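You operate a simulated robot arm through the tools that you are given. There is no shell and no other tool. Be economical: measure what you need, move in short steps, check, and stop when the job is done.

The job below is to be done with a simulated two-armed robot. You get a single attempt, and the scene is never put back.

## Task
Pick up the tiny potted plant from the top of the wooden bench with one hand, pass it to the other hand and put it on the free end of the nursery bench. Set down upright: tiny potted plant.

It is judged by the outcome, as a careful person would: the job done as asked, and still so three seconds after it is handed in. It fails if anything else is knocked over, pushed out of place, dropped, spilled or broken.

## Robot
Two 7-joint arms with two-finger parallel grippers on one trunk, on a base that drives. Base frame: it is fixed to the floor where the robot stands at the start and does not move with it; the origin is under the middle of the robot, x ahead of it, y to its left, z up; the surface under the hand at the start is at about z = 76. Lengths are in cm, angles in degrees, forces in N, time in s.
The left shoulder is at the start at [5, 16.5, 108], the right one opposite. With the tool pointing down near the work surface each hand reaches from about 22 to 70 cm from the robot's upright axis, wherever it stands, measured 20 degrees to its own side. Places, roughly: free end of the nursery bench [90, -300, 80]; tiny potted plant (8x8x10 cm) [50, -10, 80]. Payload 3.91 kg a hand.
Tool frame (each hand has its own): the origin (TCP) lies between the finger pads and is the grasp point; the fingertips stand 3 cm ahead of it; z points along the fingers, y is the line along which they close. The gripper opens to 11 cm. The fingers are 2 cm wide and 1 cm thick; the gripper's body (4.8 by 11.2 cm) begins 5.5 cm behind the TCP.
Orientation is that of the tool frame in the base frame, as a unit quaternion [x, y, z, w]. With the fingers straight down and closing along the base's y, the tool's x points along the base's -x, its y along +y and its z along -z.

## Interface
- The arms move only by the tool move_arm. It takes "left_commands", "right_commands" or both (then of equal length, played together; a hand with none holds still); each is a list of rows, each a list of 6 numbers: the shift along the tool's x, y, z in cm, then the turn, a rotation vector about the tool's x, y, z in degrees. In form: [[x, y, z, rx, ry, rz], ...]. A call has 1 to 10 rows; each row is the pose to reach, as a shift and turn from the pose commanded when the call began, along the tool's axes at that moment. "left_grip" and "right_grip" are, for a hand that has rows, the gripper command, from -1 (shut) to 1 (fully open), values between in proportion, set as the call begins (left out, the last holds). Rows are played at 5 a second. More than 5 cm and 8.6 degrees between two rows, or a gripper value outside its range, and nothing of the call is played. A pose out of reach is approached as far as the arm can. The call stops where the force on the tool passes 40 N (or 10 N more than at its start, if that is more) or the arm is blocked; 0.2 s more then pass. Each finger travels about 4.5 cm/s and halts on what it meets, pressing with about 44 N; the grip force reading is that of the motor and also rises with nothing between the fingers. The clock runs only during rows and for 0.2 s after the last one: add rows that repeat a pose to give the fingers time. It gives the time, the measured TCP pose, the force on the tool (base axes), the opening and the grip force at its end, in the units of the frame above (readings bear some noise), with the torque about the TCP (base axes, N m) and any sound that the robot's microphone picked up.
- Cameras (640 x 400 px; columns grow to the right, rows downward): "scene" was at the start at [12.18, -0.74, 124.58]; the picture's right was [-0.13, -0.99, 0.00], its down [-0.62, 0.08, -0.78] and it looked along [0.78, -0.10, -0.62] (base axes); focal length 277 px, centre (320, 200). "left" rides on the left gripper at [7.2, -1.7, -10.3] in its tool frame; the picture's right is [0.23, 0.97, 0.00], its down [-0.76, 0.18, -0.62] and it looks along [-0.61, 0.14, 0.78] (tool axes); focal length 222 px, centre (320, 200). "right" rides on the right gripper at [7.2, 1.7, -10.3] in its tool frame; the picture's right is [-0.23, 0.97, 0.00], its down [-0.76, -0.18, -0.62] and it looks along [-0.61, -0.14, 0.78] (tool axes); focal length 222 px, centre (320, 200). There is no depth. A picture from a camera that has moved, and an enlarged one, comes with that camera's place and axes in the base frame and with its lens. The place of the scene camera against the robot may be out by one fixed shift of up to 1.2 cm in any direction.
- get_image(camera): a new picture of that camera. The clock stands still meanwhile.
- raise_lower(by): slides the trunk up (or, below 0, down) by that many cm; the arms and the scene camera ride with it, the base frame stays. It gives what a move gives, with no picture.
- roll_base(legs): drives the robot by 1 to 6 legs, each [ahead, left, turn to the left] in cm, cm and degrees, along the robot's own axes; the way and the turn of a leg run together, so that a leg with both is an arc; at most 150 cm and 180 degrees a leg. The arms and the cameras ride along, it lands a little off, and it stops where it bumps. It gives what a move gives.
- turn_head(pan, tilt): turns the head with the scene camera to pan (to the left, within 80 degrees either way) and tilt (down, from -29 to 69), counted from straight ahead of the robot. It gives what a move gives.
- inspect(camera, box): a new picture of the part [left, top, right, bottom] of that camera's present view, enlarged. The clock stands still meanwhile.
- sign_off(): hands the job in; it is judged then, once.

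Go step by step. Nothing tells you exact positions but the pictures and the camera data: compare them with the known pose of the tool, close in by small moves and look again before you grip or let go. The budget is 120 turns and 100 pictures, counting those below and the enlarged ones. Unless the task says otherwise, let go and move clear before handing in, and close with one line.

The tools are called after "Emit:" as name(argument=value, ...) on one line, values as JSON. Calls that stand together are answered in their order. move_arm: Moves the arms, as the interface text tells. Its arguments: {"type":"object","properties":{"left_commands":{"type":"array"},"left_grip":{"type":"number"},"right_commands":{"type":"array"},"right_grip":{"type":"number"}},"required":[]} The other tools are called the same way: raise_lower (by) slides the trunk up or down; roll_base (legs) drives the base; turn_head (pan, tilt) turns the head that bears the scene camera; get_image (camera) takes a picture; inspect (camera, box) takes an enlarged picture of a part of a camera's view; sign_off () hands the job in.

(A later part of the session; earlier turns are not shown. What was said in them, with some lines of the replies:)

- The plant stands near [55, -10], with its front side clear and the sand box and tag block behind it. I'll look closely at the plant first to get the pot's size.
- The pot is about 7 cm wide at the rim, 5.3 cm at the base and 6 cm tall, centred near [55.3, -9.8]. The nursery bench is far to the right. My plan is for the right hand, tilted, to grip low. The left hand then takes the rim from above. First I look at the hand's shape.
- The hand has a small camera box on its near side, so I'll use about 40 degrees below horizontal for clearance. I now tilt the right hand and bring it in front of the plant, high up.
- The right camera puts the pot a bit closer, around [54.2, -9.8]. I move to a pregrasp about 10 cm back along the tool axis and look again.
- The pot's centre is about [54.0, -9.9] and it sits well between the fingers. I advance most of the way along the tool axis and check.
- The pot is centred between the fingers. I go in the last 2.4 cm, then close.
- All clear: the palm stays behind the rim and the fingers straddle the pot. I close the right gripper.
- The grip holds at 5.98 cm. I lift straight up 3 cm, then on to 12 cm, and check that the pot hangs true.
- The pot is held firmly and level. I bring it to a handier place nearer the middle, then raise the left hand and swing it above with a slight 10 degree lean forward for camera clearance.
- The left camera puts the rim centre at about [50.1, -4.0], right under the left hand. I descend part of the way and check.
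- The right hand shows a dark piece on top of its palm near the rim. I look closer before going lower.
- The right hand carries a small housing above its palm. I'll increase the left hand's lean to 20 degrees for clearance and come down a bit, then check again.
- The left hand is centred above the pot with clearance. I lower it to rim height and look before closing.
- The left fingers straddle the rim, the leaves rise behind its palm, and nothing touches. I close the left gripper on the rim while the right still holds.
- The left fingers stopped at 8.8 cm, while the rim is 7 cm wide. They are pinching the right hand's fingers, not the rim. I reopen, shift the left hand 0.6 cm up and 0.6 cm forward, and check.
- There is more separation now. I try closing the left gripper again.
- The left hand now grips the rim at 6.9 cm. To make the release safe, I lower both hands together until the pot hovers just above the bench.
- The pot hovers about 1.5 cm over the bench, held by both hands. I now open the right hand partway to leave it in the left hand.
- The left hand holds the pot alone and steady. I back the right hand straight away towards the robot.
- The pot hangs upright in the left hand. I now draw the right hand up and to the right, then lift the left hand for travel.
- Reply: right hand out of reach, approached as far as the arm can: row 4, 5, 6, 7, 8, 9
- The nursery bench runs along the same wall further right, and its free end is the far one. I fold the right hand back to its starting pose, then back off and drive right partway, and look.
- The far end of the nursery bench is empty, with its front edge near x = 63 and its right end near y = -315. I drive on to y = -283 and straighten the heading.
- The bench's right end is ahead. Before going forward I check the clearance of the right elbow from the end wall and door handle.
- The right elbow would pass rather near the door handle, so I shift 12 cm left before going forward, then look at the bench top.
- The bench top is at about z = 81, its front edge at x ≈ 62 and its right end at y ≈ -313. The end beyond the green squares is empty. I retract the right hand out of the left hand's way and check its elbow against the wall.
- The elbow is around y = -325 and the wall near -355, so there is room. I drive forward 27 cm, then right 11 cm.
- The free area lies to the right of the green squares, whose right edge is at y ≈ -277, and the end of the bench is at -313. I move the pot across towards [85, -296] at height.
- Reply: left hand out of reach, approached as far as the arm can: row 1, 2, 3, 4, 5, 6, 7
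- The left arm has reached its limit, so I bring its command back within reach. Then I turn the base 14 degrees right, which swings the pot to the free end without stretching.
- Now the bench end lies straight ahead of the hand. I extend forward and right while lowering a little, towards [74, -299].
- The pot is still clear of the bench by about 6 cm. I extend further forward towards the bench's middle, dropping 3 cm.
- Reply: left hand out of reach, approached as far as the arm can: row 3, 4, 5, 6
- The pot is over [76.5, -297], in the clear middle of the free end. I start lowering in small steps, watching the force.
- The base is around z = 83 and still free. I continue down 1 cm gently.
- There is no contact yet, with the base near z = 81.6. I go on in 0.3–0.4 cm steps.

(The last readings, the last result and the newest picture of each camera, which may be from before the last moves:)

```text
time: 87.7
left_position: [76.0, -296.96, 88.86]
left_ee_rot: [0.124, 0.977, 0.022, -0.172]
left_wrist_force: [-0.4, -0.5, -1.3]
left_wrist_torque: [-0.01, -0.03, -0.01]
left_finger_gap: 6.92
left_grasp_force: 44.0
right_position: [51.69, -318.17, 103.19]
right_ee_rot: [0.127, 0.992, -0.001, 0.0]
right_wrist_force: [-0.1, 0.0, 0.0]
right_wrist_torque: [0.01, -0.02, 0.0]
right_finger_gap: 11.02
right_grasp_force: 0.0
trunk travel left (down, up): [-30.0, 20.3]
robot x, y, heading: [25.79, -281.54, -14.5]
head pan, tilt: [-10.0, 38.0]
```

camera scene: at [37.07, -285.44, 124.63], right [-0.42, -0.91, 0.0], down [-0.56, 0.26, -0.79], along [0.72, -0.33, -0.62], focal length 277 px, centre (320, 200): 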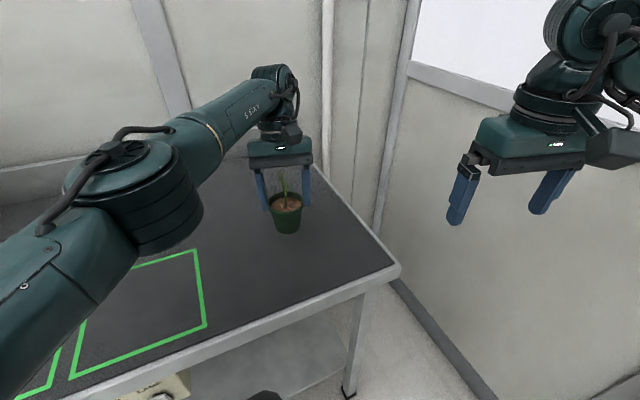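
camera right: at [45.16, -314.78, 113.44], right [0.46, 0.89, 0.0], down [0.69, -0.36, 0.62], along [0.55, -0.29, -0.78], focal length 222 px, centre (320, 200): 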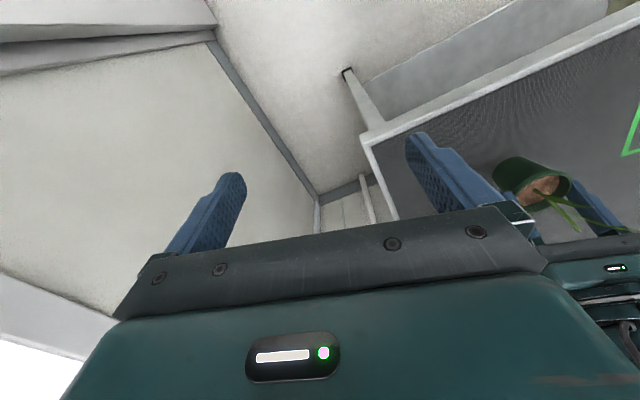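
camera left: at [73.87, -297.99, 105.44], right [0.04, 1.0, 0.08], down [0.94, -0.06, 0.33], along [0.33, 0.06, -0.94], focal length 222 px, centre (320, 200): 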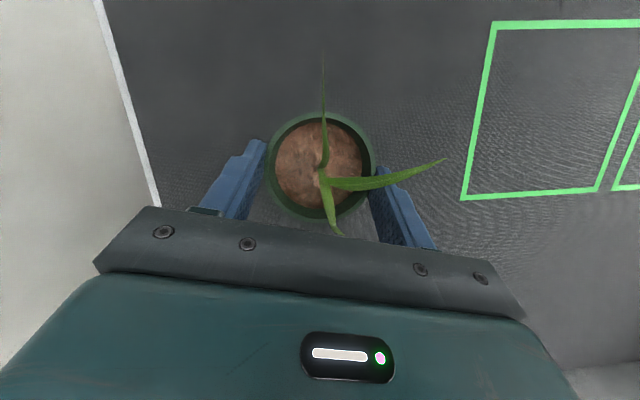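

Still free. I keep stepping and check the force each time.

Emit:
move_arm(left_commands=[[-0.05, 0, 0.14, 0, 0, 0], [-0.1, 0, 0.28, 0, 0, 0], [-0.1, 0, 0.28, 0, 0, 0]])

Emit:
inspect(camera="scene", box=[250, 180, 340, 260])

```text
time: 88.5
left_position: [76.06, -296.86, 88.51]
left_ee_rot: [0.124, 0.977, 0.022, -0.172]
left_wrist_force: [-0.2, -0.1, -0.5]
left_wrist_torque: [0.0, -0.04, 0.02]
left_finger_gap: 6.91
left_grasp_force: 44.0
right_position: [51.74, -318.16, 103.1]
right_ee_rot: [0.127, 0.992, 0.0, 0.0]
right_wrist_force: [0.5, 0.5, 0.6]
right_wrist_torque: [0.0, 0.01, 0.0]
right_finger_gap: 11.0
right_grasp_force: 0.1
trunk travel left (down, up): [-30.0, 20.3]
robot x, y, heading: [25.81, -281.58, -14.5]
head pan, tilt: [-10.0, 38.0]
```

```text
5.00 times, centred on (295, 220) of scene
camera zoom: at [37.06, -285.44, 124.63], right [-0.42, -0.91, 0.0], down [-0.56, 0.26, -0.79], along [0.72, -0.33, -0.62], focal length 1383 px, centre (445, 100)
```

zoom: 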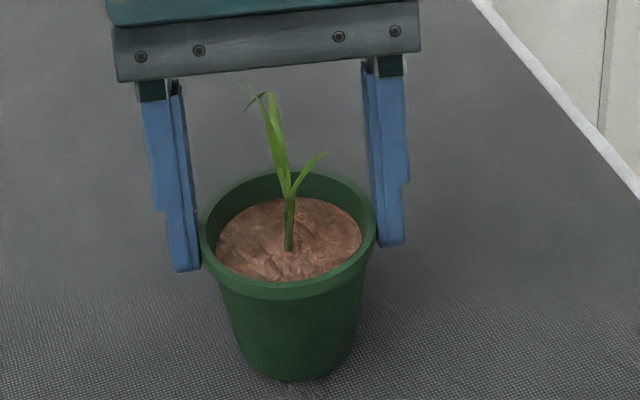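

A dark contact shadow is starting to appear under the pot. I continue with small steps.

Emit:
move_arm(left_commands=[[-0.05, 0, 0.14, 0, 0, 0], [-0.1, 0, 0.28, 0, 0, 0], [-0.1, 0, 0.28, 0, 0, 0]])

Emit:
inspect(camera="scene", box=[250, 180, 340, 260])

```text
time: 89.3
left_position: [76.17, -296.98, 88.11]
left_ee_rot: [0.124, 0.977, 0.022, -0.172]
left_wrist_force: [-0.8, -0.6, -1.1]
left_wrist_torque: [0.0, -0.01, 0.03]
left_finger_gap: 6.88
left_grasp_force: 43.8
right_position: [51.84, -318.17, 103.13]
right_ee_rot: [0.126, 0.992, 0.0, -0.001]
right_wrist_force: [1.0, 0.0, 0.2]
right_wrist_torque: [-0.03, -0.01, 0.02]
right_finger_gap: 11.03
right_grasp_force: 0.0
trunk travel left (down, up): [-30.0, 20.3]
robot x, y, heading: [25.57, -281.58, -14.5]
head pan, tilt: [-10.0, 38.0]
```

```text
5.00 times, centred on (295, 220) of scene
camera zoom: at [37.06, -285.44, 124.63], right [-0.42, -0.91, 0.0], down [-0.56, 0.26, -0.79], along [0.72, -0.33, -0.62], focal length 1383 px, centre (445, 100)
```

zoom: 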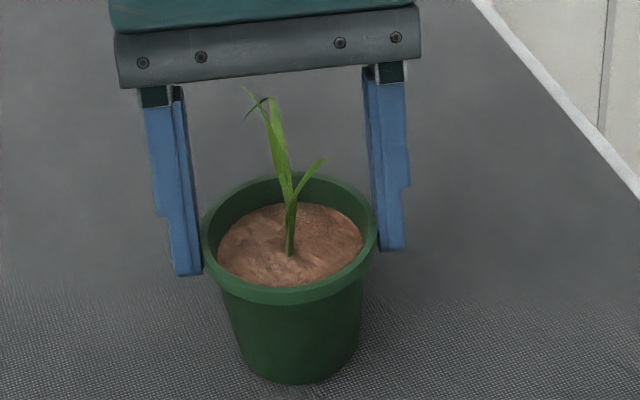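

Still no load on the wrist. I continue in small steps.

Emit:
move_arm(left_commands=[[-0.05, 0, 0.14, 0, 0, 0], [-0.1, 0, 0.28, 0, 0, 0], [-0.1, 0, 0.28, 0, 0, 0]])

Emit:
move_arm(left_commands=[[-0.05, 0, 0.14, 0, 0, 0], [-0.1, 0, 0.28, 0, 0, 0], [-0.1, 0, 0.28, 0, 0, 0]])

Emit:
inspect(camera="scene", box=[250, 180, 340, 260])

```text
time: 90.1
left_position: [76.04, -296.98, 87.9]
left_ee_rot: [0.124, 0.977, 0.022, -0.172]
left_wrist_force: [0.2, 1.8, 10.8]
left_wrist_torque: [0.14, -0.2, 0.03]
left_finger_gap: 6.91
left_grasp_force: 44.1
right_position: [51.66, -318.11, 103.22]
right_ee_rot: [0.126, 0.992, 0.0, 0.001]
right_wrist_force: [-0.6, 0.1, -0.9]
right_wrist_torque: [0.02, 0.0, 0.01]
right_finger_gap: 11.01
right_grasp_force: 0.0
trunk travel left (down, up): [-30.0, 20.3]
robot x, y, heading: [25.72, -281.05, -14.7]
head pan, tilt: [-10.0, 38.0]
```

```text
time: 90.9
left_position: [76.01, -297.0, 87.86]
left_ee_rot: [0.125, 0.978, 0.02, -0.168]
left_wrist_force: [6.4, -2.8, 31.0]
left_wrist_torque: [-0.15, -0.16, 0.08]
left_finger_gap: 6.88
left_grasp_force: 44.2
right_position: [51.61, -318.1, 103.19]
right_ee_rot: [0.127, 0.992, 0.0, 0.002]
right_wrist_force: [0.2, 0.1, -0.3]
right_wrist_torque: [0.02, 0.0, 0.02]
right_finger_gap: 11.03
right_grasp_force: 0.0
trunk travel left (down, up): [-30.0, 20.3]
robot x, y, heading: [25.48, -281.77, -14.5]
head pan, tilt: [-10.0, 38.0]
```

```text
5.00 times, centred on (295, 220) of scene
camera zoom: at [36.88, -285.4, 124.68], right [-0.42, -0.91, 0.0], down [-0.56, 0.26, -0.79], along [0.72, -0.33, -0.61], focal length 1383 px, centre (445, 100)
```

zoom: 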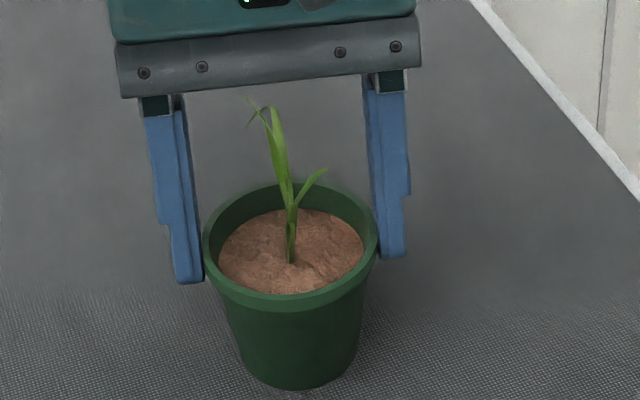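

The pot touched down and the wrist now carries 31 N. I ease back up 0.35 cm to take off the press, before opening.

Emit:
move_arm(left_commands=[[0.07, 0, -0.2, 0, 0, 0], [0.12, 0, -0.33, 0, 0, 0], [0.12, 0, -0.33, 0, 0, 0]])

Emit:
inspect(camera="scene", box=[250, 180, 340, 260])

```text
time: 91.7
left_position: [75.88, -296.97, 87.73]
left_ee_rot: [0.124, 0.977, 0.022, -0.171]
left_wrist_force: [5.2, -2.6, 15.3]
left_wrist_torque: [-0.35, -0.39, 0.04]
left_finger_gap: 6.92
left_grasp_force: 43.9
right_position: [51.66, -318.04, 103.09]
right_ee_rot: [0.126, 0.992, -0.001, 0.002]
right_wrist_force: [0.7, 0.0, -0.2]
right_wrist_torque: [-0.01, 0.03, 0.01]
right_finger_gap: 11.0
right_grasp_force: 0.1
trunk travel left (down, up): [-30.0, 20.3]
robot x, y, heading: [25.4, -281.63, -14.8]
head pan, tilt: [-10.0, 38.0]
```

```text
5.00 times, centred on (295, 220) of scene
camera zoom: at [36.97, -285.43, 124.63], right [-0.42, -0.91, 0.0], down [-0.56, 0.26, -0.79], along [0.72, -0.33, -0.61], focal length 1383 px, centre (445, 100)
```

zoom: 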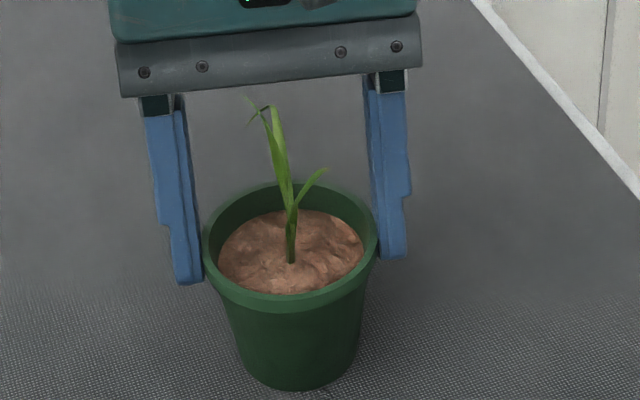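

Still 15 N of press remains, so I ease another 0.15 cm and then open.

Emit:
move_arm(left_commands=[[0.06, 0, -0.15, 0, 0, 0], [0.06, 0, -0.15, 0, 0, 0]])

```text
time: 92.3
left_position: [75.83, -296.88, 87.81]
left_ee_rot: [0.124, 0.977, 0.023, -0.174]
left_wrist_force: [-0.1, -1.3, 0.4]
left_wrist_torque: [-0.08, -0.02, 0.0]
left_finger_gap: 6.88
left_grasp_force: 44.4
right_position: [51.67, -318.26, 103.13]
right_ee_rot: [0.126, 0.992, -0.001, 0.0]
right_wrist_force: [-0.4, 0.5, -0.5]
right_wrist_torque: [-0.03, -0.01, 0.01]
right_finger_gap: 11.01
right_grasp_force: 0.1
trunk travel left (down, up): [-30.0, 20.3]
robot x, y, heading: [25.54, -281.04, -14.5]
head pan, tilt: [-10.0, 38.0]
```

Force is now about zero, with the pot just resting on the mat. I open the left gripper.

Emit:
move_arm(left_commands=[[0, 0, 0, 0, 0, 0], [0, 0, 0, 0, 0, 0], [0, 0, 0, 0, 0, 0], [0, 0, 0, 0, 0, 0], [0, 0, 0, 0, 0, 0], [0, 0, 0, 0, 0, 0]], left_grip=1)

Emit:
inspect(camera="scene", box=[220, 150, 380, 280])

Emit:
get_image(camera="left")

```text
time: 93.7
left_position: [75.91, -296.92, 87.99]
left_ee_rot: [0.124, 0.977, 0.022, -0.172]
left_wrist_force: [0.5, 0.4, 0.9]
left_wrist_torque: [0.0, 0.01, 0.02]
left_finger_gap: 11.02
left_grasp_force: 0.2
right_position: [51.81, -318.19, 103.11]
right_ee_rot: [0.127, 0.992, 0.0, 0.0]
right_wrist_force: [0.3, -0.1, 0.8]
right_wrist_torque: [0.0, -0.06, -0.02]
right_finger_gap: 10.99
right_grasp_force: 0.1
trunk travel left (down, up): [-30.0, 20.3]
robot x, y, heading: [25.55, -281.17, -14.6]
head pan, tilt: [-10.0, 38.0]
```

```text
3.08 times, centred on (300, 215) of scene
camera zoom: at [37.06, -285.44, 124.63], right [-0.42, -0.91, 0.0], down [-0.56, 0.26, -0.79], along [0.72, -0.33, -0.62], focal length 851 px, centre (382, 154)
```

zoom: 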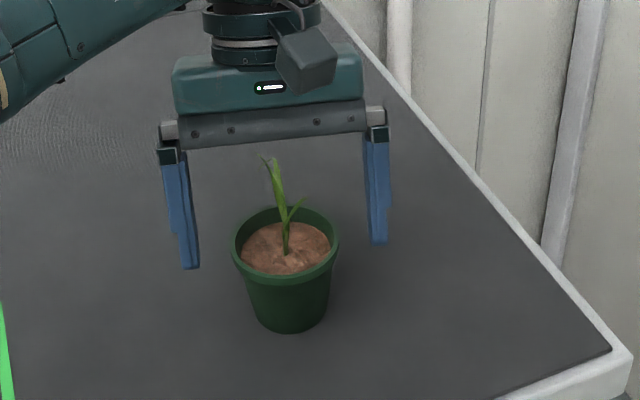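

```text
24 pictures are left
camera left: at [72.3, -297.67, 100.25], right [0.04, 1.0, 0.08], down [0.94, -0.06, 0.33], along [0.33, 0.06, -0.94], focal length 222 px, centre (320, 200)
```

left: 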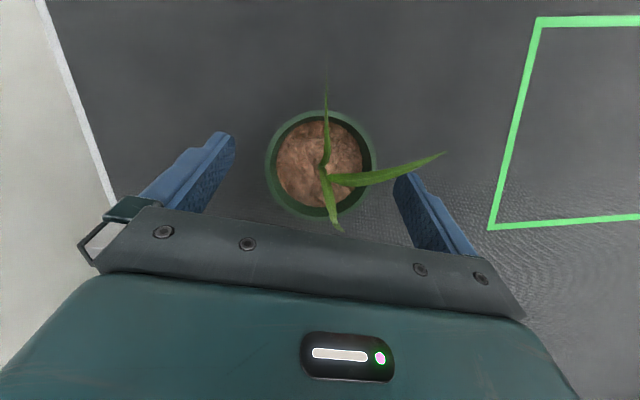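

The pot stands free and upright. I lift both hands straight off by raising the trunk, so there is no sideways motion.

Emit:
raise_lower(by=15)

Emit:
get_image(camera="scene")

Emit:
get_image(camera="left")

```text
time: 95.5
left_position: [75.92, -296.86, 103.03]
left_ee_rot: [0.124, 0.977, 0.022, -0.172]
left_wrist_force: [0.9, 0.0, 0.8]
left_wrist_torque: [0.03, -0.08, 0.0]
left_finger_gap: 11.01
left_grasp_force: 0.0
right_position: [51.76, -318.18, 118.17]
right_ee_rot: [0.126, 0.992, 0.0, -0.001]
right_wrist_force: [0.3, 0.1, 0.1]
right_wrist_torque: [0.0, 0.0, 0.01]
right_finger_gap: 10.99
right_grasp_force: 0.1
trunk travel left (down, up): [-45.0, 5.3]
robot x, y, heading: [25.68, -281.73, -14.4]
head pan, tilt: [-10.0, 38.0]
```

```text
23 pictures are left
camera scene: at [37.07, -285.45, 139.62], right [-0.42, -0.91, 0.0], down [-0.56, 0.26, -0.79], along [0.72, -0.33, -0.62], focal length 277 px, centre (320, 200)
```

scene: 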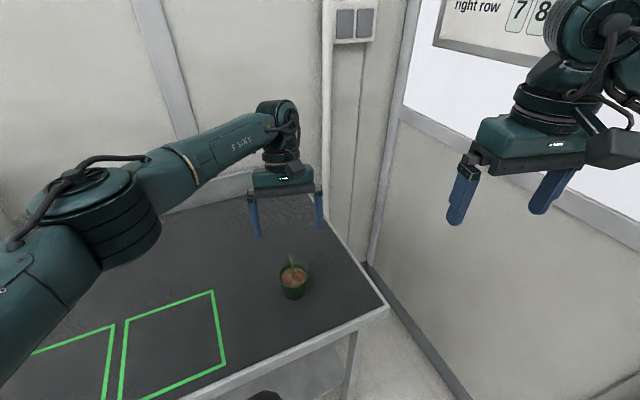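

```text
22 pictures are left
camera left: at [72.31, -297.67, 115.23], right [0.04, 1.0, 0.08], down [0.94, -0.06, 0.33], along [0.33, 0.06, -0.94], focal length 222 px, centre (320, 200)
```

left: 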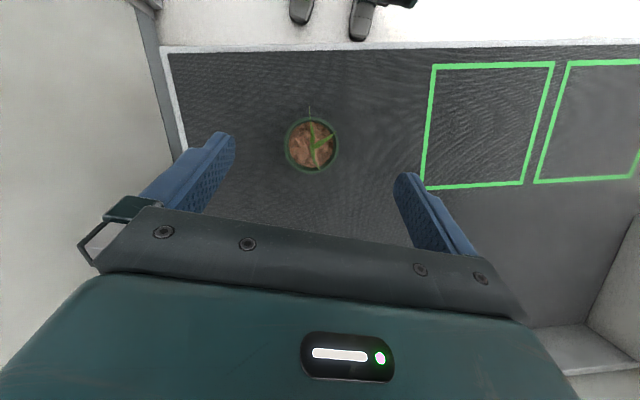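

The pot stands upright by itself on the clear end of the nursery bench, and both hands are empty and well clear. I hand the job in.

Emit:
sign_off()

```text
The job is handed in.
```

The tiny potted plant was picked up with the right hand, passed to the left, and set down upright on the free end of the nursery bench; nothing else was knocked or moved that I could see.
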